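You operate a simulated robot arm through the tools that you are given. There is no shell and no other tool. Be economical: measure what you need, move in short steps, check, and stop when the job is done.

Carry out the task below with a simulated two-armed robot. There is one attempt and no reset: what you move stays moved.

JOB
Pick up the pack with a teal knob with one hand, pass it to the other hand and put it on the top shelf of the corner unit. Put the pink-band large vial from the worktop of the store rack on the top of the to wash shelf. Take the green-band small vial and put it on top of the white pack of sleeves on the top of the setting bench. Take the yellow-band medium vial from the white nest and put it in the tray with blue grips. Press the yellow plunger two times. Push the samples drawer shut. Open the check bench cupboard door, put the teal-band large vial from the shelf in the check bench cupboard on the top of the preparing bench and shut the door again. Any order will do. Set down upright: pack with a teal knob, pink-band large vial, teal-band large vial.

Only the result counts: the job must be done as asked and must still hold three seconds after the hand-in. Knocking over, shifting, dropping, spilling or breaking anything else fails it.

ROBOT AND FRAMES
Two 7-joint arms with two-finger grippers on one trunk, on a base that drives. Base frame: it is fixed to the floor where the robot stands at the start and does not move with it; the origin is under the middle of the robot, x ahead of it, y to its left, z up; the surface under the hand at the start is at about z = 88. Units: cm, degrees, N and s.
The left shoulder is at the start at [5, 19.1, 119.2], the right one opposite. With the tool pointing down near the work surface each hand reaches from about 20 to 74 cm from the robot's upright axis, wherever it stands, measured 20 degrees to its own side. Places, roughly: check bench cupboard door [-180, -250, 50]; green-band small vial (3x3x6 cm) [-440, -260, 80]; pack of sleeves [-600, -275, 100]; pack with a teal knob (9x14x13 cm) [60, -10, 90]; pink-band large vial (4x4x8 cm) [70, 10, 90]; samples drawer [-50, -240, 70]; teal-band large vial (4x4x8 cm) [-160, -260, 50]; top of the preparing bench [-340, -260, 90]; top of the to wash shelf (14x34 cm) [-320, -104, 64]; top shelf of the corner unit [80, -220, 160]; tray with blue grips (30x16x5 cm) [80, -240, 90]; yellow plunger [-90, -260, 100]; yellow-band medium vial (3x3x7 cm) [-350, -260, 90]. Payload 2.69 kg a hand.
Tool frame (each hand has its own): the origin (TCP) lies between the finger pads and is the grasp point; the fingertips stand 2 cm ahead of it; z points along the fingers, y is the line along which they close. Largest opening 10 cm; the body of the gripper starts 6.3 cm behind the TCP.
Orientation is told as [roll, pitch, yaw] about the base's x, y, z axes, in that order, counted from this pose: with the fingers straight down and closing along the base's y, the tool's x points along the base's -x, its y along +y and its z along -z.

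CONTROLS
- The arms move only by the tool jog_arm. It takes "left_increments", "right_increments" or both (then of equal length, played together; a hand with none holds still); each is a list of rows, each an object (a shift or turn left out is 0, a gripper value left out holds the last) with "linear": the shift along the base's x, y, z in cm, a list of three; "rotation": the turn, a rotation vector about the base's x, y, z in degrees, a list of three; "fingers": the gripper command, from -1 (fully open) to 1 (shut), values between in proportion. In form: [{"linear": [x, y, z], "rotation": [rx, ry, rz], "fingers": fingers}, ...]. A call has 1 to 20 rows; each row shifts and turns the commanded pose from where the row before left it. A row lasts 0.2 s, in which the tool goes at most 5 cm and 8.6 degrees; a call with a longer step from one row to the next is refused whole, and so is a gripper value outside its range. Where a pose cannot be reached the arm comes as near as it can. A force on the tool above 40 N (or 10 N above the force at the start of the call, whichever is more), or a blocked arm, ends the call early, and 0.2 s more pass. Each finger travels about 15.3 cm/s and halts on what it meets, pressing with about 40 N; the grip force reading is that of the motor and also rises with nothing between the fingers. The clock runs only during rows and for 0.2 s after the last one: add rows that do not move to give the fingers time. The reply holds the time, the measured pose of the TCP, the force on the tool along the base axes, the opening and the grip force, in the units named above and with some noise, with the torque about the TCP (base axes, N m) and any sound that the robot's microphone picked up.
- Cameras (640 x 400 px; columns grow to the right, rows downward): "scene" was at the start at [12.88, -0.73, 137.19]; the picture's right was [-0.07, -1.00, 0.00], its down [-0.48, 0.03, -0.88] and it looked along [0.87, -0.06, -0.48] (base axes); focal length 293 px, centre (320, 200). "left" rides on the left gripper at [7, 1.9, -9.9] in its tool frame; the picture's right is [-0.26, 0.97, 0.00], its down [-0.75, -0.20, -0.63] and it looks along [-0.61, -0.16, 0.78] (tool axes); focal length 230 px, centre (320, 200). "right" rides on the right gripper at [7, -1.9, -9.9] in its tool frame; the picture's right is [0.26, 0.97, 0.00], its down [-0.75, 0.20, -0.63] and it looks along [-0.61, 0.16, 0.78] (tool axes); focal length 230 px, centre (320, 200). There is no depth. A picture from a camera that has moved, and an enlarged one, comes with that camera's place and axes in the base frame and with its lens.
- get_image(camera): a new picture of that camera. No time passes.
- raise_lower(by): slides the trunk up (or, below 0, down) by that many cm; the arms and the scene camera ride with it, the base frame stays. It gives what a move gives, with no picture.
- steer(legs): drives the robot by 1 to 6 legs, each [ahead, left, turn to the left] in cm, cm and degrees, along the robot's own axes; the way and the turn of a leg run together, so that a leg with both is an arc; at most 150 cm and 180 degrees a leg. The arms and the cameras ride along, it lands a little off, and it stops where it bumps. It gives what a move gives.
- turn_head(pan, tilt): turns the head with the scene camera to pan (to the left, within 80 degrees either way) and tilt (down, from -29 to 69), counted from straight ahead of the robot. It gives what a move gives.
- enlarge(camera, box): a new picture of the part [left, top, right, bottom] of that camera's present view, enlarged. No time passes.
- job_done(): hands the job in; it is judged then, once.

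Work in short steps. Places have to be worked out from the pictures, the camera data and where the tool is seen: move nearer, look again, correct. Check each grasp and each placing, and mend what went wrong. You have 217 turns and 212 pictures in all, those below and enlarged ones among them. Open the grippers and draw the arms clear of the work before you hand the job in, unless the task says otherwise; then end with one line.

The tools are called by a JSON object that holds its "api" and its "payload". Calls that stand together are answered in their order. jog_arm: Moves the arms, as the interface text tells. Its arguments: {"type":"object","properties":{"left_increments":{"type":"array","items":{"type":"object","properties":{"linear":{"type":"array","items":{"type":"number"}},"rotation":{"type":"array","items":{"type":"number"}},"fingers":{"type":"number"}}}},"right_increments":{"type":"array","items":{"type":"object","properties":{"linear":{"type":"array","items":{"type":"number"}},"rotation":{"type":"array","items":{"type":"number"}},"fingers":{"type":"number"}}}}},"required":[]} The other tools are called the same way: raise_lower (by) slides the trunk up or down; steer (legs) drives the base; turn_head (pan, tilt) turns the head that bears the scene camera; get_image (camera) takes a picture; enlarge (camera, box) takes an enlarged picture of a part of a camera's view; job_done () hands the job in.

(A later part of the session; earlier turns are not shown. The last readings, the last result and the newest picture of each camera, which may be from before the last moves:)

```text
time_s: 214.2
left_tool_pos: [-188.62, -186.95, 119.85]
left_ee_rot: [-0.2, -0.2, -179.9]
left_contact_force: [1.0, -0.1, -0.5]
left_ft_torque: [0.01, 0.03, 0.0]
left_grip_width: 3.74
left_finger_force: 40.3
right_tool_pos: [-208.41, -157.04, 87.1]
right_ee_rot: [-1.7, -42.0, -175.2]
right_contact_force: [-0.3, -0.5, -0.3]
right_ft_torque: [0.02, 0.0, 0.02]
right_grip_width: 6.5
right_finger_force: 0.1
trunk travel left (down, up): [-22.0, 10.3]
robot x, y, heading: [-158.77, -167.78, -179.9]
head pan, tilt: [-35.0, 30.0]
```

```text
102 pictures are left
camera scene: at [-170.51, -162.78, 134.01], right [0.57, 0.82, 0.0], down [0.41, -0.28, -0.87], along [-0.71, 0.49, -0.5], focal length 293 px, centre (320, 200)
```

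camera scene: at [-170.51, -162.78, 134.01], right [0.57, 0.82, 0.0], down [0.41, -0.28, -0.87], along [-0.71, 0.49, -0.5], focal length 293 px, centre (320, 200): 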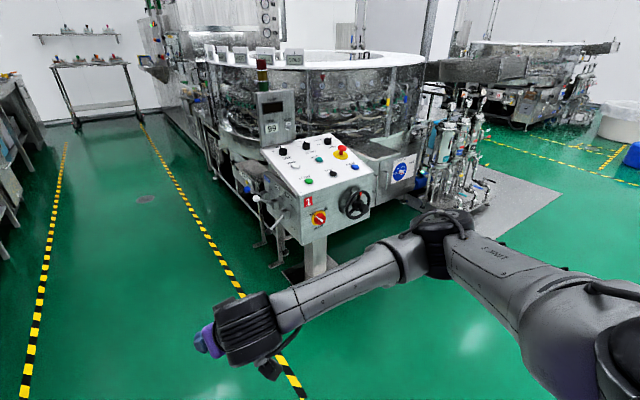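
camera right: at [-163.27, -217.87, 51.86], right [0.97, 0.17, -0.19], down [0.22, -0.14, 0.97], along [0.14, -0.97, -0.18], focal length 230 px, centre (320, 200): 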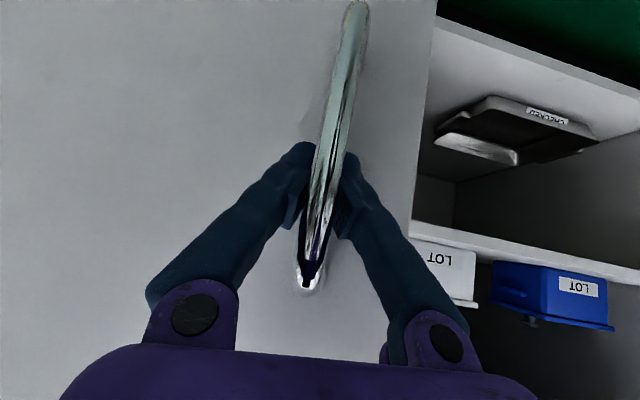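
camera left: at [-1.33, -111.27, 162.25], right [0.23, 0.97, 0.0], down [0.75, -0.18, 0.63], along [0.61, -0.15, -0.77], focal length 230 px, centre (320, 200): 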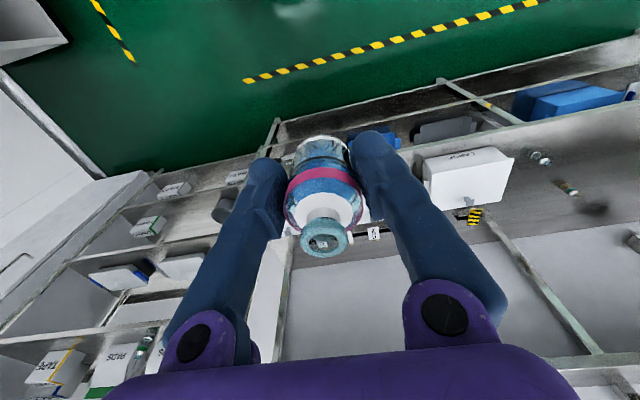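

The base bumped, probably against the open door's edge. I fold the right arm into a compact tool-down pose, move away from the door, and look at it.

{"api": "jog_arm", "payload": {"right_increments": [{"linear": [0.7, 0.5, 4], "rotation": [0, -8, 0]}, {"linear": [0.7, 0.5, 4], "rotation": [0, -8, 0]}, {"linear": [0.7, 0.5, 4], "rotation": [0, -8, 0]}, {"linear": [0.7, 0.5, 4], "rotation": [0, -8, 0]}, {"linear": [0.7, 0.5, 4], "rotation": [0, -8, 0]}, {"linear": [0.5, 0.5, 4], "rotation": [0, -2, 0]}, {"linear": [0.5, 0.5, 4], "rotation": [0, 0, -5]}, {"linear": [0, 0, 3]}, {"linear": [0, 0, 0]}]}}

{"api": "steer", "payload": {"legs": [[0, -10, 0]]}}

{"api": "turn_head", "payload": {"pan": 60, "tilt": 35}}

{"api": "get_image", "payload": {"camera": "scene"}}

```text
time_s: 216.2
left_tool_pos: [-188.57, -186.93, 119.79]
left_ee_rot: [-0.2, -0.1, -180.0]
left_contact_force: [-0.1, -0.8, 0.1]
left_ft_torque: [-0.02, -0.02, 0.03]
left_grip_width: 3.73
left_finger_force: 40.3
right_tool_pos: [-204.27, -153.58, 118.06]
right_ee_rot: [1.5, 0.1, 178.4]
right_contact_force: [-0.8, -0.1, 0.4]
right_ft_torque: [0.02, -0.01, 0.01]
right_grip_width: 6.49
right_finger_force: 0.1
trunk travel left (down, up): [-22.0, 10.3]
robot x, y, heading: [-159.06, -167.44, -179.5]
head pan, tilt: [-35.0, 30.0]
```

```text
time_s: 217.7
left_tool_pos: [-188.51, -177.18, 119.92]
left_ee_rot: [-0.3, -0.1, -179.7]
left_contact_force: [-0.5, 0.4, 0.0]
left_ft_torque: [-0.01, 0.04, 0.01]
left_grip_width: 3.71
left_finger_force: 39.9
right_tool_pos: [-204.39, -143.67, 117.92]
right_ee_rot: [1.7, -0.1, 178.7]
right_contact_force: [0.0, -0.6, -0.5]
right_ft_torque: [-0.02, -0.03, -0.01]
right_grip_width: 6.5
right_finger_force: 0.0
trunk travel left (down, up): [-22.0, 10.3]
robot x, y, heading: [-159.0, -157.45, -179.6]
head pan, tilt: [-35.0, 30.0]
```

```text
time_s: 219.4
left_tool_pos: [-188.6, -177.12, 119.91]
left_ee_rot: [-0.2, -0.2, -179.7]
left_contact_force: [-0.3, -0.7, -1.1]
left_ft_torque: [-0.02, 0.0, 0.02]
left_grip_width: 3.73
left_finger_force: 40.0
right_tool_pos: [-204.22, -143.65, 118.07]
right_ee_rot: [1.7, -0.1, 178.7]
right_contact_force: [-0.5, -0.6, 0.2]
right_ft_torque: [-0.02, 0.01, 0.03]
right_grip_width: 6.5
right_finger_force: 0.1
trunk travel left (down, up): [-22.0, 10.3]
robot x, y, heading: [-158.64, -157.72, -179.7]
head pan, tilt: [60.0, 35.0]
```

```text
101 pictures are left
camera scene: at [-167.49, -165.73, 133.23], right [-0.87, 0.5, 0.0], down [0.28, 0.5, -0.82], along [-0.41, -0.71, -0.57], focal length 293 px, centre (320, 200)
```

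scene: 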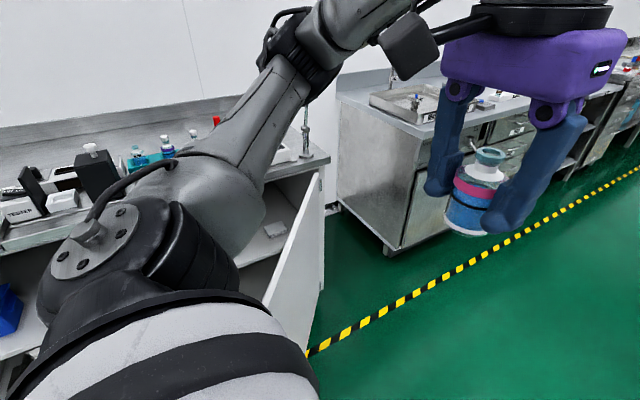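

I check where the right elbow is before passing the machine panel.

{"api": "turn_head", "payload": {"pan": -55, "tilt": 25}}

{"api": "get_image", "payload": {"camera": "scene"}}

```text
time_s: 221.3
left_tool_pos: [-188.57, -177.18, 119.98]
left_ee_rot: [-0.2, -0.2, -179.6]
left_contact_force: [-0.2, -0.2, -1.7]
left_ft_torque: [-0.02, 0.03, 0.01]
left_grip_width: 3.72
left_finger_force: 39.9
right_tool_pos: [-204.26, -143.79, 118.06]
right_ee_rot: [1.6, -0.1, 178.8]
right_contact_force: [0.2, -0.4, -0.1]
right_ft_torque: [-0.03, 0.0, 0.02]
right_grip_width: 6.5
right_finger_force: 0.0
trunk travel left (down, up): [-22.0, 10.3]
robot x, y, heading: [-159.28, -157.88, -179.8]
head pan, tilt: [-55.0, 25.0]
```

```text
100 pictures are left
camera scene: at [-168.45, -150.57, 134.81], right [0.82, 0.58, 0.0], down [0.24, -0.34, -0.91], along [-0.52, 0.74, -0.42], focal length 293 px, centre (320, 200)
```

scene: 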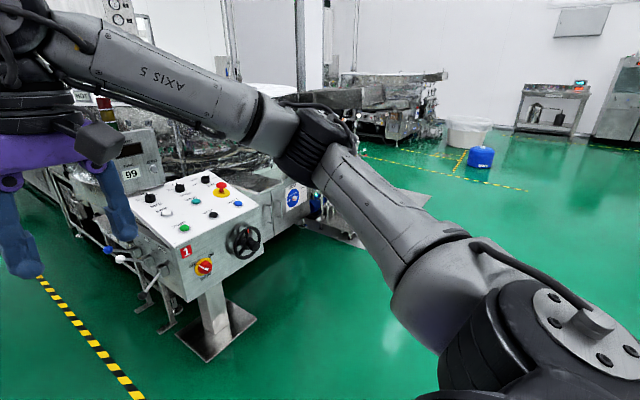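

The elbow is at about 36 cm to the right at z≈120. I pass the door first, then shift into the aisle and advance to near x=-265.

{"api": "steer", "payload": {"legs": [[0, -5, 0], [50, 0, 0], [0, 24, 0], [55, 0, 0]]}}

{"api": "turn_head", "payload": {"pan": -40, "tilt": 35}}

{"api": "get_image", "payload": {"camera": "scene"}}

```text
time_s: 230.1
left_tool_pos: [-293.95, -195.91, 119.93]
left_ee_rot: [-0.2, -0.3, 179.7]
left_contact_force: [0.0, 0.4, -0.7]
left_ft_torque: [-0.01, -0.05, 0.03]
left_grip_width: 3.71
left_finger_force: 40.4
right_tool_pos: [-309.59, -162.31, 117.96]
right_ee_rot: [1.6, -0.1, 178.1]
right_contact_force: [0.6, -0.3, -0.1]
right_ft_torque: [0.0, 0.0, 0.01]
right_grip_width: 6.5
right_finger_force: 0.1
trunk travel left (down, up): [-22.0, 10.3]
robot x, y, heading: [-264.11, -176.97, 179.7]
head pan, tilt: [-55.0, 25.0]
```

```text
time_s: 230.9
left_tool_pos: [-294.0, -195.88, 119.87]
left_ee_rot: [-0.3, -0.3, 179.7]
left_contact_force: [0.9, 0.3, -0.7]
left_ft_torque: [0.0, 0.04, -0.02]
left_grip_width: 3.73
left_finger_force: 39.7
right_tool_pos: [-309.37, -162.34, 118.07]
right_ee_rot: [1.6, -0.1, 178.1]
right_contact_force: [1.0, 0.4, -0.1]
right_ft_torque: [-0.03, 0.0, -0.03]
right_grip_width: 6.5
right_finger_force: 0.1
trunk travel left (down, up): [-22.0, 10.3]
robot x, y, heading: [-264.08, -177.06, 179.8]
head pan, tilt: [-40.0, 35.0]
```

```text
99 pictures are left
camera scene: at [-275.07, -171.38, 133.23], right [0.65, 0.76, 0.0], down [0.44, -0.37, -0.82], along [-0.63, 0.53, -0.57], focal length 293 px, centre (320, 200)
```

scene: 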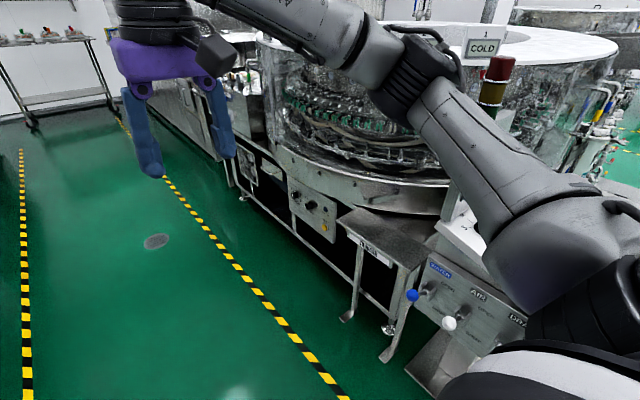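

The small shelf is at about [-322,-106]; nearby valve levers stick out to y≈-126 around x=-290. I drive to about [-312,-168], turn to face +y, and lower the trunk.

{"api": "steer", "payload": {"legs": [[48, 0, 0], [0, -8, 0], [0, 0, -90]]}}

{"api": "turn_head", "payload": {"pan": 5, "tilt": 45}}

{"api": "get_image", "payload": {"camera": "scene"}}

{"api": "get_image", "payload": {"camera": "left"}}

```text
time_s: 238.6
left_tool_pos: [-333.33, -138.87, 119.94]
left_ee_rot: [-0.1, -0.2, 90.5]
left_contact_force: [-0.4, 0.0, -0.8]
left_ft_torque: [-0.02, 0.0, 0.0]
left_grip_width: 3.72
left_finger_force: 40.5
right_tool_pos: [-299.9, -123.0, 118.06]
right_ee_rot: [1.6, -0.2, 88.8]
right_contact_force: [-0.3, 0.8, 0.2]
right_ft_torque: [0.02, -0.04, 0.02]
right_grip_width: 6.49
right_finger_force: 0.0
trunk travel left (down, up): [-22.0, 10.3]
robot x, y, heading: [-314.22, -168.41, 90.6]
head pan, tilt: [-40.0, 35.0]
```

```text
time_s: 239.7
left_tool_pos: [-333.26, -138.91, 119.83]
left_ee_rot: [-0.2, -0.2, 90.4]
left_contact_force: [-0.2, -0.1, -0.6]
left_ft_torque: [-0.02, 0.02, 0.01]
left_grip_width: 3.74
left_finger_force: 39.8
right_tool_pos: [-300.02, -122.97, 118.05]
right_ee_rot: [1.6, -0.1, 88.9]
right_contact_force: [0.9, 0.9, -0.5]
right_ft_torque: [-0.01, -0.04, -0.01]
right_grip_width: 6.52
right_finger_force: 0.1
trunk travel left (down, up): [-22.0, 10.3]
robot x, y, heading: [-314.08, -168.4, 90.3]
head pan, tilt: [5.0, 45.0]
```

```text
98 pictures are left
camera scene: at [-315.02, -156.47, 131.75], right [1.0, 0.09, 0.0], down [0.07, -0.7, -0.71], along [-0.07, 0.7, -0.71], focal length 293 px, centre (320, 200)
```

scene: 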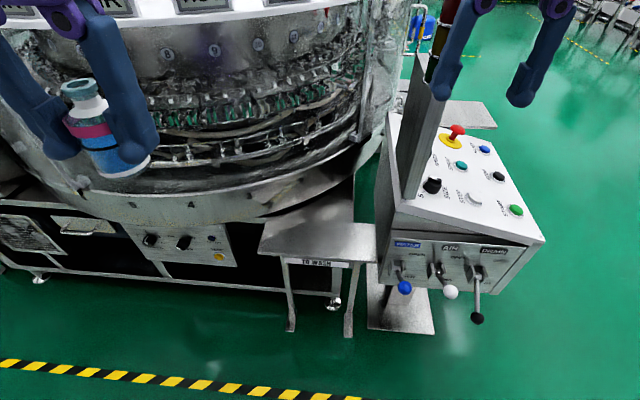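

```text
97 pictures are left
camera left: at [-335.21, -145.85, 129.75], right [-0.97, 0.25, 0.0], down [0.19, 0.75, 0.63], along [0.16, 0.61, -0.77], focal length 230 px, centre (320, 200)
```

left: 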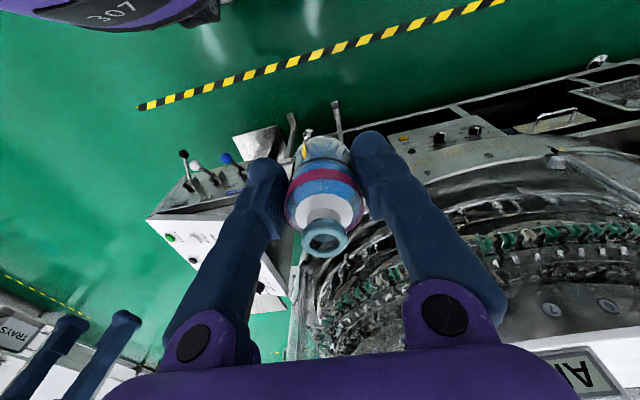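

The shelf top spans x≈-336…-303, y≈-111…-97. I pull the right hand back and up, lower the trunk, and bring the left hand over [-318,-107].

{"api": "jog_arm", "payload": {"right_increments": [{"linear": [0, -3, 1]}, {"linear": [0, -3, 2]}, {"linear": [0, -3, 2]}, {"linear": [0, -3, 2]}, {"linear": [0, -3, 2]}, {"linear": [0, -2, 2]}, {"linear": [0, 0, 0]}]}}

{"api": "raise_lower", "payload": {"by": -20}}

{"api": "jog_arm", "payload": {"left_increments": [{"linear": [1.5, 3, 0]}, {"linear": [1.5, 3, 0]}, {"linear": [1.5, 3, 0]}, {"linear": [1.5, 3, 0]}, {"linear": [1.5, 3, 0]}, {"linear": [1.5, 3, 0]}, {"linear": [1.5, 3, 0]}, {"linear": [1.5, 3, 0]}, {"linear": [1.5, 3, 0]}, {"linear": [1.5, 3, 0]}, {"linear": [0.3, 1.8, 0]}, {"linear": [0, 0, 0]}]}}

{"api": "get_image", "payload": {"camera": "scene"}}

{"api": "get_image", "payload": {"camera": "left"}}

```text
time_s: 241.3
left_tool_pos: [-333.22, -138.82, 119.82]
left_ee_rot: [-0.2, -0.2, 90.4]
left_contact_force: [-0.1, -0.2, -1.0]
left_ft_torque: [-0.02, 0.03, 0.0]
left_grip_width: 3.72
left_finger_force: 40.4
right_tool_pos: [-300.17, -139.99, 128.98]
right_ee_rot: [1.6, -0.1, 88.9]
right_contact_force: [-0.2, -0.5, 0.7]
right_ft_torque: [-0.01, -0.02, 0.01]
right_grip_width: 6.51
right_finger_force: 0.2
trunk travel left (down, up): [-22.0, 10.3]
robot x, y, heading: [-313.88, -168.79, 90.6]
head pan, tilt: [5.0, 45.0]
```

```text
time_s: 243.5
left_tool_pos: [-333.35, -138.75, 99.91]
left_ee_rot: [-0.3, -0.2, 90.3]
left_contact_force: [0.0, -0.1, -0.3]
left_ft_torque: [-0.01, -0.03, 0.04]
left_grip_width: 3.72
left_finger_force: 40.1
right_tool_pos: [-300.14, -139.93, 108.96]
right_ee_rot: [1.6, 0.0, 89.0]
right_contact_force: [-0.3, -0.1, -0.5]
right_ft_torque: [0.03, -0.03, 0.01]
right_grip_width: 6.54
right_finger_force: 0.0
trunk travel left (down, up): [-2.0, 30.3]
robot x, y, heading: [-314.17, -168.65, 90.5]
head pan, tilt: [5.0, 45.0]
```

```text
time_s: 246.1
left_tool_pos: [-318.17, -107.35, 99.94]
left_ee_rot: [-0.3, -0.4, 90.4]
left_contact_force: [-0.2, 0.5, -1.7]
left_ft_torque: [-0.02, 0.0, -0.01]
left_grip_width: 3.71
left_finger_force: 40.0
right_tool_pos: [-300.12, -140.04, 108.93]
right_ee_rot: [1.6, -0.1, 88.9]
right_contact_force: [-0.3, 0.2, 0.2]
right_ft_torque: [-0.01, -0.01, 0.0]
right_grip_width: 6.48
right_finger_force: 0.2
trunk travel left (down, up): [-2.0, 30.3]
robot x, y, heading: [-314.0, -168.57, 90.7]
head pan, tilt: [5.0, 45.0]
```

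```text
96 pictures are left
camera scene: at [-315.05, -156.46, 111.74], right [1.0, 0.1, 0.0], down [0.07, -0.7, -0.71], along [-0.07, 0.7, -0.71], focal length 293 px, centre (320, 200)
```

scene: 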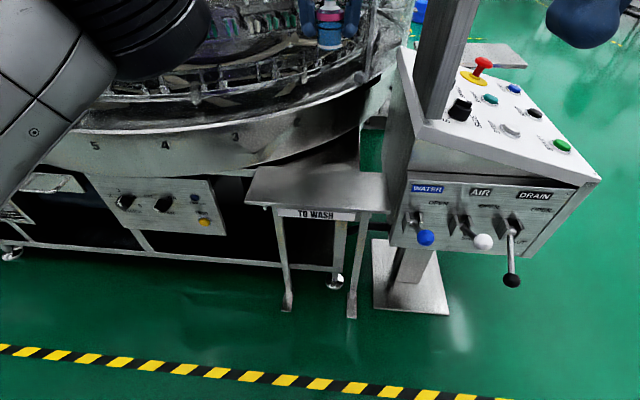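

```text
95 pictures are left
camera left: at [-320.05, -114.26, 109.72], right [-0.97, 0.25, 0.0], down [0.19, 0.75, 0.63], along [0.16, 0.61, -0.77], focal length 230 px, centre (320, 200)
```

left: 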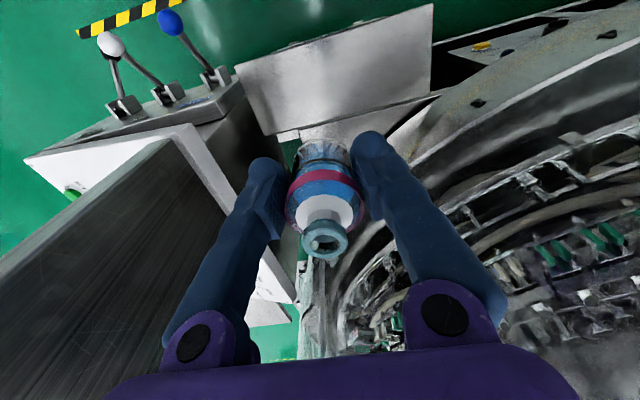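

The vial is above the shelf, well inside its edges. I lower slowly, watching force.

{"api": "jog_arm", "payload": {"left_increments": [{"linear": [0, 0, -2]}, {"linear": [0, 0, -2.5]}, {"linear": [0, 0, -2.5]}, {"linear": [0, 0, -2.5]}, {"linear": [0, 0, -2.5]}, {"linear": [0, 0, -2.5]}, {"linear": [0, 0, -2.5]}, {"linear": [0, 0, -2.5]}, {"linear": [0, 0, -2.5]}, {"linear": [0, 0, -2.5]}, {"linear": [0, 0, -2]}, {"linear": [0, 0, 0]}]}}

{"api": "get_image", "payload": {"camera": "scene"}}

```text
time_s: 248.7
left_tool_pos: [-317.95, -106.92, 73.3]
left_ee_rot: [-0.2, -0.2, 90.4]
left_contact_force: [-0.4, 0.4, -0.7]
left_ft_torque: [-0.03, 0.0, -0.01]
left_grip_width: 3.7
left_finger_force: 40.0
right_tool_pos: [-300.14, -139.95, 108.94]
right_ee_rot: [1.6, 0.0, 88.8]
right_contact_force: [-0.4, 1.1, 0.2]
right_ft_torque: [-0.02, -0.02, 0.05]
right_grip_width: 6.5
right_finger_force: 0.1
trunk travel left (down, up): [-2.0, 30.3]
robot x, y, heading: [-314.0, -168.39, 90.3]
head pan, tilt: [5.0, 45.0]
```

```text
94 pictures are left
camera scene: at [-315.03, -156.47, 111.75], right [1.0, 0.1, 0.0], down [0.07, -0.7, -0.71], along [-0.07, 0.7, -0.71], focal length 293 px, centre (320, 200)
```

scene: 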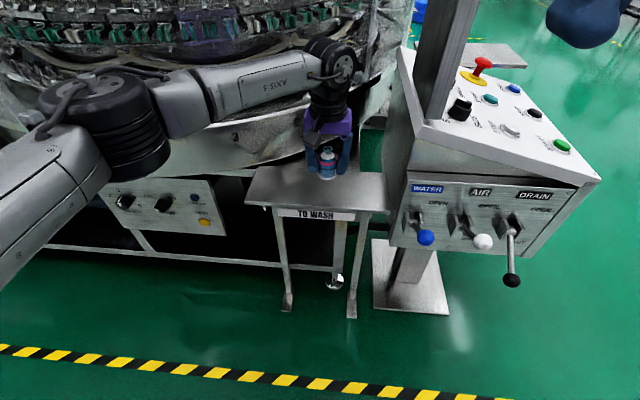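

No contact yet. I continue in fine steps toward the expected contact at z≈68.

{"api": "jog_arm", "payload": {"left_increments": [{"linear": [0, 0, -1.2]}, {"linear": [0, 0, -1]}, {"linear": [0, 0, -0.8]}, {"linear": [0, 0, -0.6]}, {"linear": [0, 0, -0.4]}, {"linear": [0, 0, -0.3]}, {"linear": [0, 0, -0.3]}, {"linear": [0, 0, 0]}]}}

{"api": "enlarge", "payload": {"camera": "scene", "box": [260, 110, 400, 230]}}

```text
time_s: 250.5
left_tool_pos: [-318.0, -107.07, 68.77]
left_ee_rot: [-0.2, -0.2, 90.4]
left_contact_force: [-0.1, -0.2, -0.8]
left_ft_torque: [-0.01, -0.03, 0.01]
left_grip_width: 3.73
left_finger_force: 39.7
right_tool_pos: [-300.13, -139.94, 108.97]
right_ee_rot: [1.6, -0.1, 88.8]
right_contact_force: [0.0, 0.5, -0.5]
right_ft_torque: [0.02, 0.0, -0.01]
right_grip_width: 6.49
right_finger_force: 0.0
trunk travel left (down, up): [-2.0, 30.3]
robot x, y, heading: [-314.24, -168.53, 90.6]
head pan, tilt: [5.0, 45.0]
```

```text
3.33 times, centred on (330, 170) of scene
camera zoom: at [-315.03, -156.47, 111.75], right [1.0, 0.1, 0.0], down [0.07, -0.7, -0.71], along [-0.07, 0.7, -0.71], focal length 977 px, centre (287, 300)
```

zoom: 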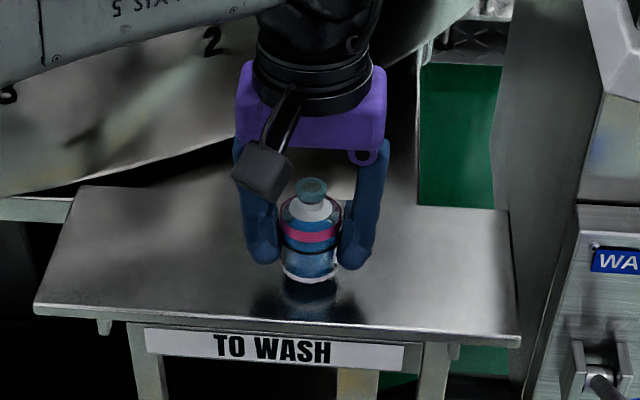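

{"api": "jog_arm", "payload": {"left_increments": [{"linear": [0, 0, -0.3]}, {"linear": [0, 0, -0.3]}, {"linear": [0, 0, -0.3]}, {"linear": [0, 0, 0]}]}}

```text
time_s: 251.5
left_tool_pos: [-318.06, -107.03, 68.01]
left_ee_rot: [-0.2, -0.3, 90.5]
left_contact_force: [0.5, 0.1, 6.4]
left_ft_torque: [0.05, 0.07, -0.01]
left_grip_width: 3.73
left_finger_force: 40.3
right_tool_pos: [-300.09, -139.9, 108.96]
right_ee_rot: [1.6, -0.1, 88.8]
right_contact_force: [1.0, -0.5, -1.4]
right_ft_torque: [-0.04, 0.01, 0.01]
right_grip_width: 6.49
right_finger_force: 0.0
trunk travel left (down, up): [-2.0, 30.3]
robot x, y, heading: [-314.01, -168.37, 90.7]
head pan, tilt: [5.0, 45.0]
```

Contact at z 68. I open gently and rise straight up.

{"api": "jog_arm", "payload": {"left_increments": [{"linear": [0, 0, 0], "fingers": 0.15}, {"fingers": -0.2}, {"fingers": -0.5}, {"fingers": -0.5}, {"linear": [0, 0, 1.5]}, {"linear": [0, 0, 2.5]}, {"linear": [0, 0, 3]}, {"linear": [0, 0, 3]}, {"linear": [0, 0, 3]}, {"linear": [0, 0, 3]}, {"linear": [0, 0, 3]}, {"linear": [0, 0, 3]}, {"linear": [0, -1, 3]}, {"linear": [0, -3, 3]}, {"linear": [0, -4, 2]}, {"linear": [0, -4, 0]}, {"linear": [0, -4, 0]}, {"linear": [0, -4, 0]}, {"linear": [0, 0, 0]}]}}

{"api": "enlarge", "payload": {"camera": "scene", "box": [230, 110, 410, 230]}}

```text
time_s: 255.5
left_tool_pos: [-317.88, -126.95, 97.66]
left_ee_rot: [-0.1, -0.2, 90.6]
left_contact_force: [-0.4, 0.2, -0.1]
left_ft_torque: [-0.04, 0.06, -0.02]
left_grip_width: 7.5
left_finger_force: 0.0
right_tool_pos: [-300.1, -139.93, 108.85]
right_ee_rot: [1.6, -0.1, 89.0]
right_contact_force: [-0.1, 0.1, -0.5]
right_ft_torque: [0.0, -0.01, 0.0]
right_grip_width: 6.48
right_finger_force: 0.0
trunk travel left (down, up): [-2.0, 30.3]
robot x, y, heading: [-314.0, -168.5, 90.4]
head pan, tilt: [5.0, 45.0]
```

```text
3.33 times, centred on (320, 170) of scene
camera zoom: at [-315.03, -156.47, 111.75], right [1.0, 0.1, 0.0], down [0.07, -0.7, -0.71], along [-0.07, 0.7, -0.71], focal length 977 px, centre (320, 300)
```

zoom: 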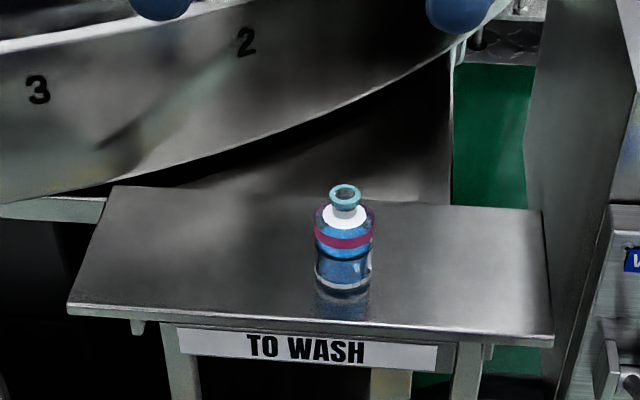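

The pink vial stands on the to-wash shelf. Now to the cupboard: I raise the trunk, turn to face the benches and drive back toward the cupboard past the open door.

{"api": "raise_lower", "payload": {"by": 20}}

{"api": "steer", "payload": {"legs": [[-8, 0, 0], [0, 0, 179], [0, 98, 0]]}}

{"api": "turn_head", "payload": {"pan": 40, "tilt": 30}}

{"api": "get_image", "payload": {"camera": "scene"}}

```text
time_s: 257.7
left_tool_pos: [-317.95, -126.94, 117.67]
left_ee_rot: [-0.2, -0.2, 90.5]
left_contact_force: [-0.3, 0.4, 0.0]
left_ft_torque: [-0.01, 0.0, 0.0]
left_grip_width: 7.49
left_finger_force: 0.0
right_tool_pos: [-300.09, -139.92, 128.93]
right_ee_rot: [1.6, -0.1, 88.9]
right_contact_force: [0.2, -0.6, 0.4]
right_ft_torque: [0.0, -0.02, 0.01]
right_grip_width: 6.51
right_finger_force: 0.1
trunk travel left (down, up): [-22.0, 10.3]
robot x, y, heading: [-313.95, -168.85, 90.5]
head pan, tilt: [5.0, 45.0]
```

```text
time_s: 274.6
left_tool_pos: [-210.76, -210.47, 117.67]
left_ee_rot: [-0.2, -0.2, -85.1]
left_contact_force: [0.5, 0.0, 0.1]
left_ft_torque: [0.01, -0.04, 0.01]
left_grip_width: 7.53
left_finger_force: 0.0
right_tool_pos: [-229.63, -199.09, 128.94]
right_ee_rot: [1.5, -0.1, -86.7]
right_contact_force: [-0.3, 0.1, -0.4]
right_ft_torque: [0.0, 0.01, -0.01]
right_grip_width: 6.5
right_finger_force: 0.1
trunk travel left (down, up): [-22.0, 10.3]
robot x, y, heading: [-217.67, -169.44, -85.1]
head pan, tilt: [5.0, 45.0]
```

```text
time_s: 275.6
left_tool_pos: [-210.7, -210.59, 117.64]
left_ee_rot: [-0.2, -0.2, -85.1]
left_contact_force: [-0.3, 0.3, 0.1]
left_ft_torque: [0.0, -0.03, 0.01]
left_grip_width: 7.5
left_finger_force: 0.1
right_tool_pos: [-229.51, -199.0, 128.86]
right_ee_rot: [1.6, -0.1, -86.8]
right_contact_force: [-1.1, 0.5, 0.0]
right_ft_torque: [-0.02, 0.0, -0.02]
right_grip_width: 6.5
right_finger_force: 0.1
trunk travel left (down, up): [-22.0, 10.3]
robot x, y, heading: [-217.83, -169.66, -84.8]
head pan, tilt: [40.0, 30.0]
```

```text
91 pictures are left
camera scene: at [-211.34, -180.03, 134.01], right [-0.71, -0.71, 0.0], down [-0.35, 0.35, -0.87], along [0.61, -0.61, -0.5], focal length 293 px, centre (320, 200)
```

scene: 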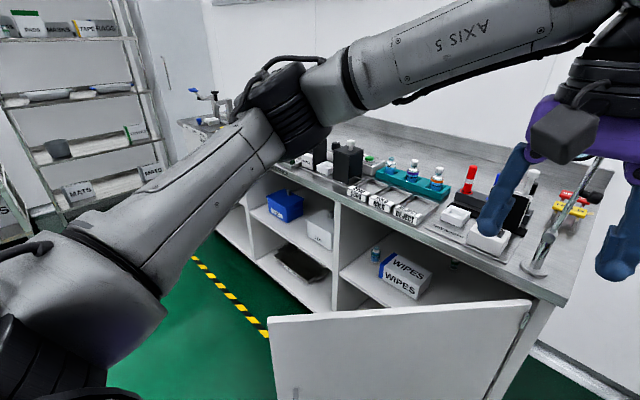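

From here I am on the hinge side: the door is at about 50°, free corner [-176,-201]. I will reach over the door's top with the left fist, hook its inner face and drag it further open by driving right.

{"api": "raise_lower", "payload": {"by": -15}}

{"api": "jog_arm", "payload": {"left_increments": [{"linear": [3.9, -0.2, 0], "fingers": 1}, {"linear": [3.9, -0.2, 0]}, {"linear": [3.9, -0.2, 0]}, {"linear": [3.9, -0.2, 0]}, {"linear": [3.9, -0.2, 0]}, {"linear": [3.9, -0.2, 0]}, {"linear": [3.9, -0.2, 0]}, {"linear": [3.9, -0.2, 0]}, {"linear": [3.9, -0.2, 0]}, {"linear": [3.9, -0.2, 0]}, {"linear": [0, 0, 0]}]}}

{"api": "get_image", "payload": {"camera": "scene"}}

```text
time_s: 277.3
left_tool_pos: [-210.69, -210.65, 102.6]
left_ee_rot: [-0.1, -0.2, -85.2]
left_contact_force: [0.2, -0.4, 0.6]
left_ft_torque: [0.02, 0.02, 0.0]
left_grip_width: 7.53
left_finger_force: 0.0
right_tool_pos: [-229.59, -198.93, 114.04]
right_ee_rot: [1.6, -0.1, -86.7]
right_contact_force: [0.0, 0.7, 0.4]
right_ft_torque: [-0.03, -0.02, -0.03]
right_grip_width: 6.5
right_finger_force: 0.1
trunk travel left (down, up): [-7.0, 25.3]
robot x, y, heading: [-217.75, -169.84, -85.1]
head pan, tilt: [40.0, 30.0]
```

```text
time_s: 279.7
left_tool_pos: [-171.72, -212.48, 102.6]
left_ee_rot: [-0.1, -0.2, -85.0]
left_contact_force: [0.1, -0.5, 0.6]
left_ft_torque: [0.0, 0.01, 0.01]
left_grip_width: 0.0
left_finger_force: 29.9
right_tool_pos: [-229.46, -199.01, 113.9]
right_ee_rot: [1.6, 0.0, -86.7]
right_contact_force: [-0.7, -0.1, 0.9]
right_ft_torque: [-0.03, 0.0, 0.01]
right_grip_width: 6.47
right_finger_force: 0.2
trunk travel left (down, up): [-7.0, 25.3]
robot x, y, heading: [-217.74, -169.44, -84.9]
head pan, tilt: [40.0, 30.0]
```

```text
90 pictures are left
camera scene: at [-211.35, -180.02, 119.01], right [-0.71, -0.71, 0.0], down [-0.35, 0.35, -0.87], along [0.61, -0.61, -0.5], focal length 293 px, centre (320, 200)
```

scene: 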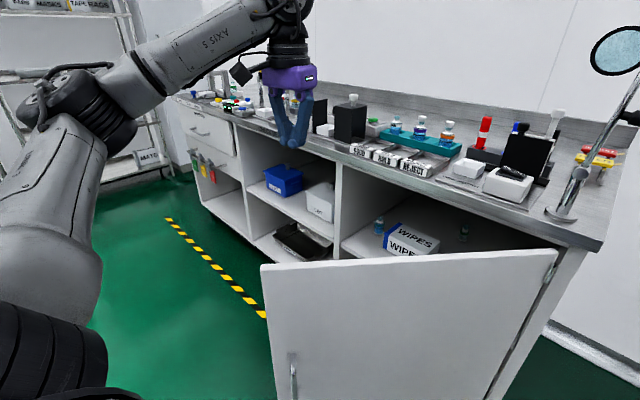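

The fist is on the inner side. I lower it to z≈75 behind the door's top.

{"api": "jog_arm", "payload": {"left_increments": [{"linear": [0, 0, -3]}, {"linear": [0, 0, -3]}, {"linear": [0, 0, -3]}, {"linear": [0, 0, -3]}, {"linear": [0, 0, -3]}, {"linear": [0, 0, -3]}, {"linear": [0, 0, -3]}, {"linear": [0, 0, -3]}, {"linear": [0, 0, -3]}, {"linear": [0, 0, 0]}]}}

{"api": "get_image", "payload": {"camera": "scene"}}

```text
time_s: 281.9
left_tool_pos: [-171.85, -212.26, 75.44]
left_ee_rot: [-0.2, -0.3, -85.1]
left_contact_force: [-0.5, 0.6, -0.2]
left_ft_torque: [0.05, 0.01, 0.02]
left_grip_width: 0.01
left_finger_force: 29.3
right_tool_pos: [-229.51, -199.1, 113.93]
right_ee_rot: [1.7, -0.1, -86.7]
right_contact_force: [0.3, 0.9, 1.0]
right_ft_torque: [0.03, 0.0, 0.01]
right_grip_width: 6.48
right_finger_force: 0.0
trunk travel left (down, up): [-7.0, 25.3]
robot x, y, heading: [-218.17, -169.6, -84.7]
head pan, tilt: [40.0, 30.0]
```

```text
89 pictures are left
camera scene: at [-211.34, -180.02, 119.01], right [-0.71, -0.71, 0.0], down [-0.35, 0.35, -0.87], along [0.61, -0.61, -0.5], focal length 293 px, centre (320, 200)
```

scene: 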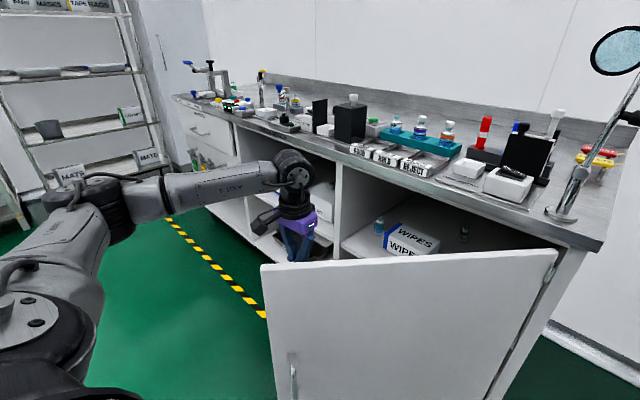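

The fist is behind the door. I drive right to swing the door open.

{"api": "steer", "payload": {"legs": [[0, -20, 0]]}}

{"api": "get_image", "payload": {"camera": "scene"}}

```text
time_s: 284.3
left_tool_pos: [-191.97, -214.08, 75.66]
left_ee_rot: [-0.3, -0.2, -85.4]
left_contact_force: [0.4, 0.6, -0.3]
left_ft_torque: [-0.01, 0.05, 0.02]
left_grip_width: 0.0
left_finger_force: 29.7
right_tool_pos: [-249.52, -200.63, 113.9]
right_ee_rot: [1.7, -0.1, -86.9]
right_contact_force: [-0.7, 0.5, 0.0]
right_ft_torque: [0.01, 0.0, 0.02]
right_grip_width: 6.48
right_finger_force: 0.0
trunk travel left (down, up): [-7.0, 25.3]
robot x, y, heading: [-237.98, -171.13, -85.5]
head pan, tilt: [40.0, 30.0]
```

```text
88 pictures are left
camera scene: at [-231.38, -181.74, 119.01], right [-0.71, -0.7, 0.0], down [-0.35, 0.35, -0.87], along [0.61, -0.61, -0.5], focal length 293 px, centre (320, 200)
```

scene: 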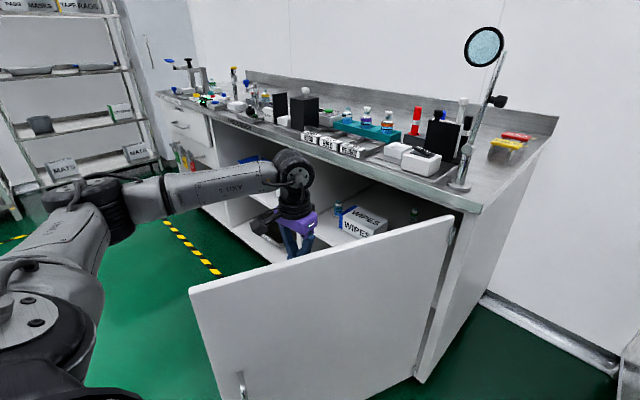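

The door is at about 69°. I continue driving right.

{"api": "steer", "payload": {"legs": [[0, -18, 0]]}}

{"api": "get_image", "payload": {"camera": "scene"}}

```text
time_s: 286.5
left_tool_pos: [-209.8, -215.65, 75.69]
left_ee_rot: [-0.1, -0.2, -85.4]
left_contact_force: [0.4, 0.0, -0.5]
left_ft_torque: [0.02, -0.04, 0.01]
left_grip_width: 0.0
left_finger_force: 29.4
right_tool_pos: [-267.56, -202.02, 113.9]
right_ee_rot: [1.7, 0.0, -87.0]
right_contact_force: [-0.9, -0.1, -0.8]
right_ft_torque: [-0.03, 0.02, 0.02]
right_grip_width: 6.49
right_finger_force: 0.1
trunk travel left (down, up): [-7.0, 25.3]
robot x, y, heading: [-255.69, -172.4, -85.5]
head pan, tilt: [40.0, 30.0]
```

```text
87 pictures are left
camera scene: at [-249.29, -183.26, 119.01], right [-0.71, -0.7, 0.0], down [-0.35, 0.36, -0.87], along [0.61, -0.62, -0.5], focal length 293 px, centre (320, 200)
```

scene: 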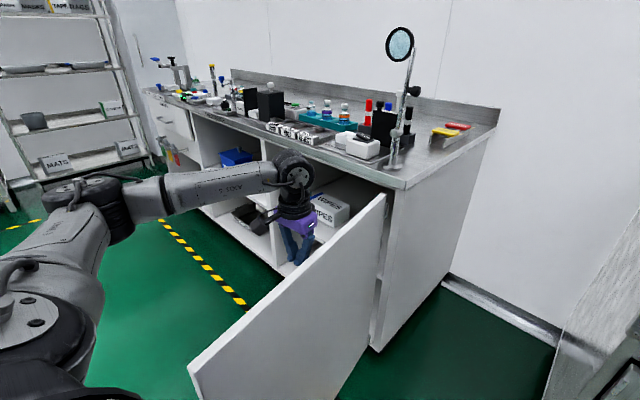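

The door stands at about 95°. I lift the left hand over the door, retract it, and drive around to the front of the cupboard.

{"api": "jog_arm", "payload": {"left_increments": [{"linear": [0.5, 0, 3]}, {"linear": [0, 0, 4]}, {"linear": [0, 0, 4]}, {"linear": [0, 0, 4]}, {"linear": [0, 0, 4]}, {"linear": [0, 0, 4]}, {"linear": [0, 0, 4]}, {"linear": [0, 0, 4]}, {"linear": [-3, 1, 2]}, {"linear": [-4, 1, 0]}, {"linear": [-4, 1, 0]}, {"linear": [-4, 1, 0]}, {"linear": [-4, 1, 0]}, {"linear": [-4, 1, 0]}, {"linear": [-4, 1, 0]}, {"linear": [0, 0, 0]}]}}

{"api": "steer", "payload": {"legs": [[-25, 25, 0], [-4, 30, 0], [0, 38, -4.5]]}}

{"api": "turn_head", "payload": {"pan": -5, "tilt": 35}}

{"api": "get_image", "payload": {"camera": "scene"}}

```text
time_s: 289.9
left_tool_pos: [-236.43, -208.53, 108.66]
left_ee_rot: [-0.2, -0.3, -85.3]
left_contact_force: [0.1, 0.4, -0.7]
left_ft_torque: [-0.01, -0.01, 0.01]
left_grip_width: 0.01
left_finger_force: 29.5
right_tool_pos: [-267.62, -202.09, 114.03]
right_ee_rot: [1.5, -0.1, -87.0]
right_contact_force: [-0.6, -0.4, 0.2]
right_ft_torque: [0.0, 0.0, 0.02]
right_grip_width: 6.47
right_finger_force: 0.1
trunk travel left (down, up): [-7.0, 25.3]
robot x, y, heading: [-255.7, -172.73, -85.1]
head pan, tilt: [40.0, 30.0]
```

```text
time_s: 299.1
left_tool_pos: [-148.01, -173.28, 108.8]
left_ee_rot: [-0.2, -0.2, -89.3]
left_contact_force: [0.4, -1.1, 0.5]
left_ft_torque: [0.0, 0.0, 0.02]
left_grip_width: 0.0
left_finger_force: 30.1
right_tool_pos: [-178.59, -164.76, 113.94]
right_ee_rot: [1.5, -0.1, -90.8]
right_contact_force: [-1.0, -0.2, 0.5]
right_ft_torque: [0.0, -0.01, 0.02]
right_grip_width: 6.47
right_finger_force: 0.0
trunk travel left (down, up): [-7.0, 25.3]
robot x, y, heading: [-164.97, -136.06, -89.1]
head pan, tilt: [40.0, 30.0]
```

```text
time_s: 300.2
left_tool_pos: [-147.92, -173.33, 108.69]
left_ee_rot: [-0.2, -0.2, -89.3]
left_contact_force: [0.6, 0.0, 0.1]
left_ft_torque: [0.0, -0.02, 0.01]
left_grip_width: 0.0
left_finger_force: 29.5
right_tool_pos: [-178.72, -164.77, 113.88]
right_ee_rot: [1.5, -0.2, -90.8]
right_contact_force: [-0.8, 0.8, -0.3]
right_ft_torque: [0.0, 0.01, 0.01]
right_grip_width: 6.51
right_finger_force: 0.1
trunk travel left (down, up): [-7.0, 25.3]
robot x, y, heading: [-164.74, -136.5, -88.9]
head pan, tilt: [-5.0, 35.0]
```

```text
86 pictures are left
camera scene: at [-165.71, -149.08, 118.23], right [-1.0, 0.07, 0.0], down [0.04, 0.57, -0.82], along [-0.06, -0.82, -0.57], focal length 293 px, centre (320, 200)
```

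scene: 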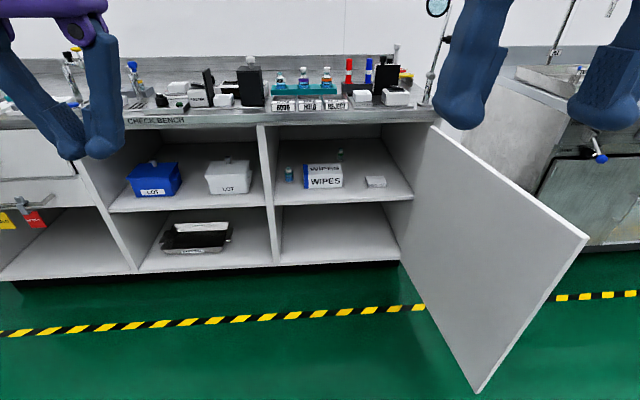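

The door is wide open. I drive in, lower the trunk fully and pitch the left hand forward at about 45°, at vial height in front of the shelf.

{"api": "steer", "payload": {"legs": [[48, -5, -1]]}}

{"api": "raise_lower", "payload": {"by": -7}}

{"api": "jog_arm", "payload": {"left_increments": [{"linear": [0, 0, -2], "rotation": [-8, 0, 0], "fingers": -0.2}, {"linear": [0, 0, -3], "rotation": [-8, 0, 0]}, {"linear": [-0.5, 0, -4], "rotation": [-8, 0, 0]}, {"linear": [-0.5, 0, -4], "rotation": [-8, 0, 0]}, {"linear": [-0.5, 0, -4], "rotation": [-8, 0, 0]}, {"linear": [-0.5, 0, -4], "rotation": [-4, 0, 0]}, {"linear": [-0.5, 0, -4]}, {"linear": [-0.5, 0, -4]}, {"linear": [-0.5, -1, -4]}, {"linear": [-0.5, -1, -4]}, {"linear": [0, 0, 0]}]}}

{"api": "get_image", "payload": {"camera": "scene"}}

{"api": "get_image", "payload": {"camera": "left"}}

```text
time_s: 303.1
left_tool_pos: [-152.9, -222.44, 108.66]
left_ee_rot: [-0.2, -0.1, -89.7]
left_contact_force: [0.3, 0.2, -0.5]
left_ft_torque: [0.01, 0.02, -0.03]
left_grip_width: 0.01
left_finger_force: 29.9
right_tool_pos: [-183.53, -213.68, 113.9]
right_ee_rot: [1.7, -0.2, -91.2]
right_contact_force: [-0.4, 0.0, 0.6]
right_ft_torque: [0.02, -0.05, 0.0]
right_grip_width: 6.46
right_finger_force: 0.0
trunk travel left (down, up): [-7.0, 25.3]
robot x, y, heading: [-169.51, -185.1, -89.6]
head pan, tilt: [-5.0, 35.0]
```

```text
time_s: 304.2
left_tool_pos: [-152.91, -222.29, 101.58]
left_ee_rot: [-0.3, -0.3, -89.6]
left_contact_force: [-0.1, 0.2, 0.2]
left_ft_torque: [-0.02, -0.04, 0.0]
left_grip_width: 0.0
left_finger_force: 29.3
right_tool_pos: [-183.45, -213.57, 106.92]
right_ee_rot: [1.6, -0.1, -91.4]
right_contact_force: [-0.7, -0.1, 0.4]
right_ft_torque: [0.0, 0.03, 0.03]
right_grip_width: 6.49
right_finger_force: 0.0
trunk travel left (down, up): [0.0, 32.3]
robot x, y, heading: [-169.35, -185.57, -89.7]
head pan, tilt: [-5.0, 35.0]
```

```text
time_s: 306.6
left_tool_pos: [-158.33, -226.67, 65.18]
left_ee_rot: [-0.5, -44.1, -89.7]
left_contact_force: [0.1, -0.4, 0.8]
left_ft_torque: [0.01, 0.0, 0.0]
left_grip_width: 6.0
left_finger_force: 0.2
left hand out of reach, approached as far as the arm can: row 5, 6
right_tool_pos: [-183.55, -213.64, 106.93]
right_ee_rot: [1.7, -0.1, -91.3]
right_contact_force: [-0.2, 0.5, 1.1]
right_ft_torque: [-0.01, -0.01, 0.01]
right_grip_width: 6.51
right_finger_force: 0.1
trunk travel left (down, up): [0.0, 32.3]
robot x, y, heading: [-169.35, -184.98, -89.5]
head pan, tilt: [-5.0, 35.0]
```

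```text
85 pictures are left
camera scene: at [-170.4, -198.02, 111.23], right [-1.0, 0.08, 0.0], down [0.05, 0.57, -0.82], along [-0.07, -0.82, -0.57], focal length 293 px, centre (320, 200)
```

scene: 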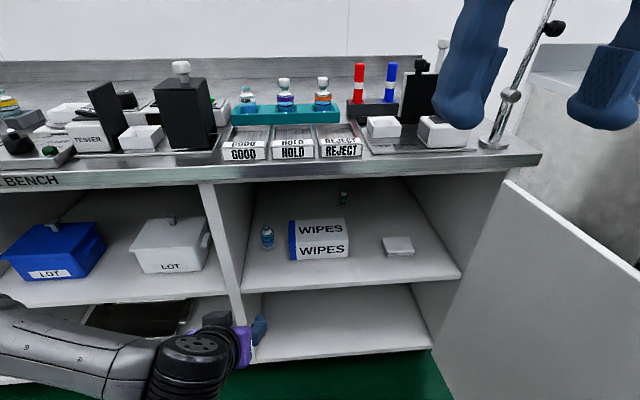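

```text
84 pictures are left
camera left: at [-156.47, -214.8, 67.38], right [0.97, -0.18, 0.17], down [-0.19, -0.1, 0.98], along [-0.16, -0.98, -0.13], focal length 230 px, centre (320, 200)
```

left: 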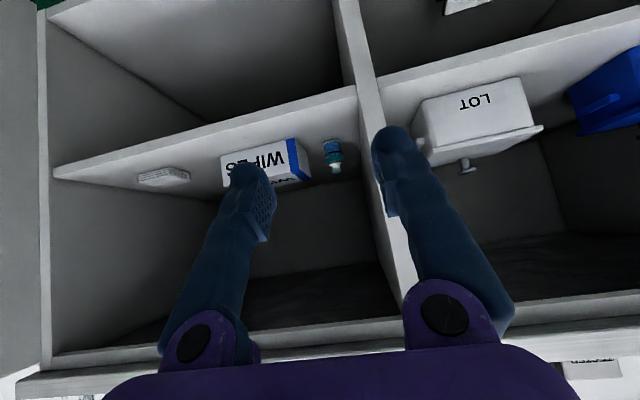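

The vial centre is at about [-160.4,-262.3] on the shelf at z≈50. The partition is close on the left, so I yaw the hand 8° and approach to about 16 cm before the vial, then check.

{"api": "jog_arm", "payload": {"left_increments": [{"linear": [-0.3, -2, -0.4], "rotation": [0, 0, 8]}, {"linear": [-0.35, -2.9, -0.5]}, {"linear": [-0.35, -2.9, -0.5]}, {"linear": [-0.35, -2.9, -0.5]}, {"linear": [-0.35, -2.9, -0.5]}, {"linear": [-0.35, -2.9, -0.5]}, {"linear": [-0.35, -2.9, -0.4]}, {"linear": [0, 0, 0]}]}}

{"api": "get_image", "payload": {"camera": "left"}}

{"api": "enlarge", "payload": {"camera": "scene", "box": [180, 180, 400, 330]}}

```text
time_s: 308.4
left_tool_pos: [-160.97, -246.13, 61.96]
left_ee_rot: [-0.6, -44.2, -81.7]
left_contact_force: [-0.1, -0.9, -0.9]
left_ft_torque: [0.0, 0.02, 0.02]
left_grip_width: 6.01
left_finger_force: 0.1
right_tool_pos: [-183.6, -213.55, 106.9]
right_ee_rot: [1.6, -0.1, -91.2]
right_contact_force: [1.0, 0.0, 0.1]
right_ft_torque: [0.02, 0.01, 0.01]
right_grip_width: 6.47
right_finger_force: 0.1
trunk travel left (down, up): [0.0, 32.3]
robot x, y, heading: [-169.29, -185.0, -89.9]
head pan, tilt: [-5.0, 35.0]
```

```text
83 pictures are left
camera left: at [-160.84, -234.02, 64.14], right [0.98, -0.05, 0.17], down [-0.18, -0.12, 0.98], along [-0.02, -0.99, -0.13], focal length 230 px, centre (320, 200)
```

left: 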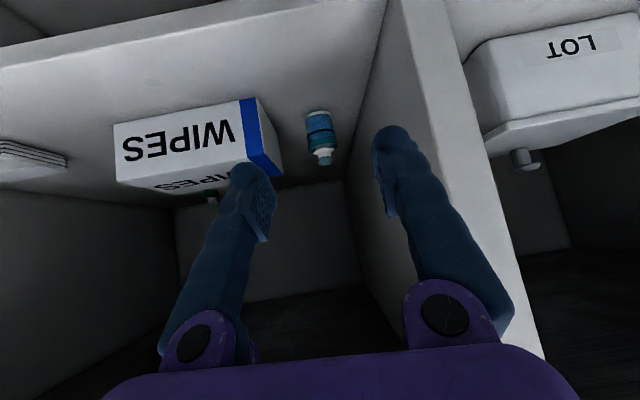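

```text
2.67 times, centred on (290, 255) of scene
camera zoom: at [-170.41, -198.02, 111.23], right [-1.0, 0.08, 0.0], down [0.05, 0.57, -0.82], along [-0.07, -0.82, -0.57], focal length 782 px, centre (400, 53)
```

zoom: 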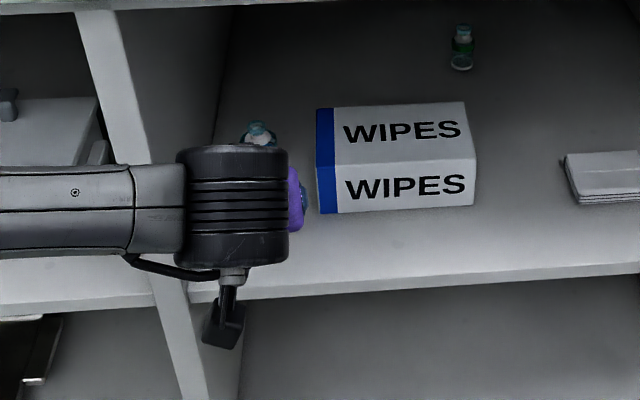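

The vial is at x≈-160.0. I narrow the opening to about 5.4 cm and advance most of the way.

{"api": "jog_arm", "payload": {"left_increments": [{"linear": [0.15, -2, -1], "fingers": -0.1}, {"linear": [0.15, -2.2, -1]}, {"linear": [0.1, -2.2, -1]}, {"linear": [0.1, -2.2, -1]}, {"linear": [0.1, -1.8, -0.9]}, {"linear": [0, 0, 0]}]}}

{"api": "get_image", "payload": {"camera": "left"}}

```text
time_s: 309.8
left_tool_pos: [-160.1, -256.47, 56.6]
left_ee_rot: [-0.4, -44.2, -81.5]
left_contact_force: [-0.8, -0.4, -0.3]
left_ft_torque: [0.0, -0.01, -0.02]
left_grip_width: 5.49
left_finger_force: 0.0
right_tool_pos: [-183.47, -213.61, 106.97]
right_ee_rot: [1.7, -0.1, -91.3]
right_contact_force: [0.0, 0.2, 0.3]
right_ft_torque: [0.02, 0.04, 0.01]
right_grip_width: 6.51
right_finger_force: 0.0
trunk travel left (down, up): [0.0, 32.3]
robot x, y, heading: [-169.15, -185.29, -89.8]
head pan, tilt: [-5.0, 35.0]
```

```text
81 pictures are left
camera left: at [-160.03, -244.41, 58.87], right [0.98, -0.05, 0.17], down [-0.18, -0.12, 0.98], along [-0.02, -0.99, -0.13], focal length 230 px, centre (320, 200)
```

left: 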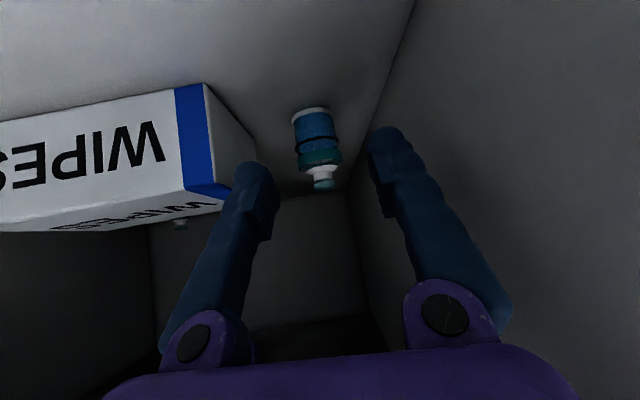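

The vial is centred between the fingers; it appears a bit deeper, at y≈-264.5, with the shelf at z≈48.5. I advance to about [-160,-264,53] and check.

{"api": "jog_arm", "payload": {"left_increments": [{"linear": [0.05, -2, -1]}, {"linear": [0.05, -2, -1]}, {"linear": [0, -1.8, -0.9]}, {"linear": [0, -1.6, -0.7]}, {"linear": [0, 0, 0]}]}}

{"api": "get_image", "payload": {"camera": "left"}}

```text
time_s: 311.0
left_tool_pos: [-160.17, -261.19, 54.36]
left_ee_rot: [-0.5, -44.2, -81.6]
left_contact_force: [-0.1, -0.3, 0.4]
left_ft_torque: [-0.04, -0.01, -0.01]
left_grip_width: 5.48
left_finger_force: 0.1
left hand out of reach, approached as far as the arm can: row 3, 4
right_tool_pos: [-183.51, -213.58, 106.97]
right_ee_rot: [1.7, -0.1, -91.3]
right_contact_force: [-0.4, -0.2, 0.1]
right_ft_torque: [-0.03, -0.01, 0.0]
right_grip_width: 6.5
right_finger_force: 0.0
trunk travel left (down, up): [0.0, 32.3]
robot x, y, heading: [-169.32, -185.19, -89.7]
head pan, tilt: [-5.0, 35.0]
```

```text
80 pictures are left
camera left: at [-160.01, -249.18, 56.51], right [0.98, -0.05, 0.17], down [-0.18, -0.12, 0.98], along [-0.02, -0.99, -0.13], focal length 230 px, centre (320, 200)
```

left: 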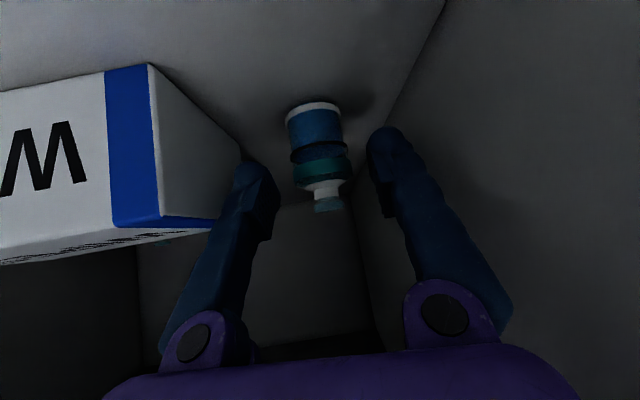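

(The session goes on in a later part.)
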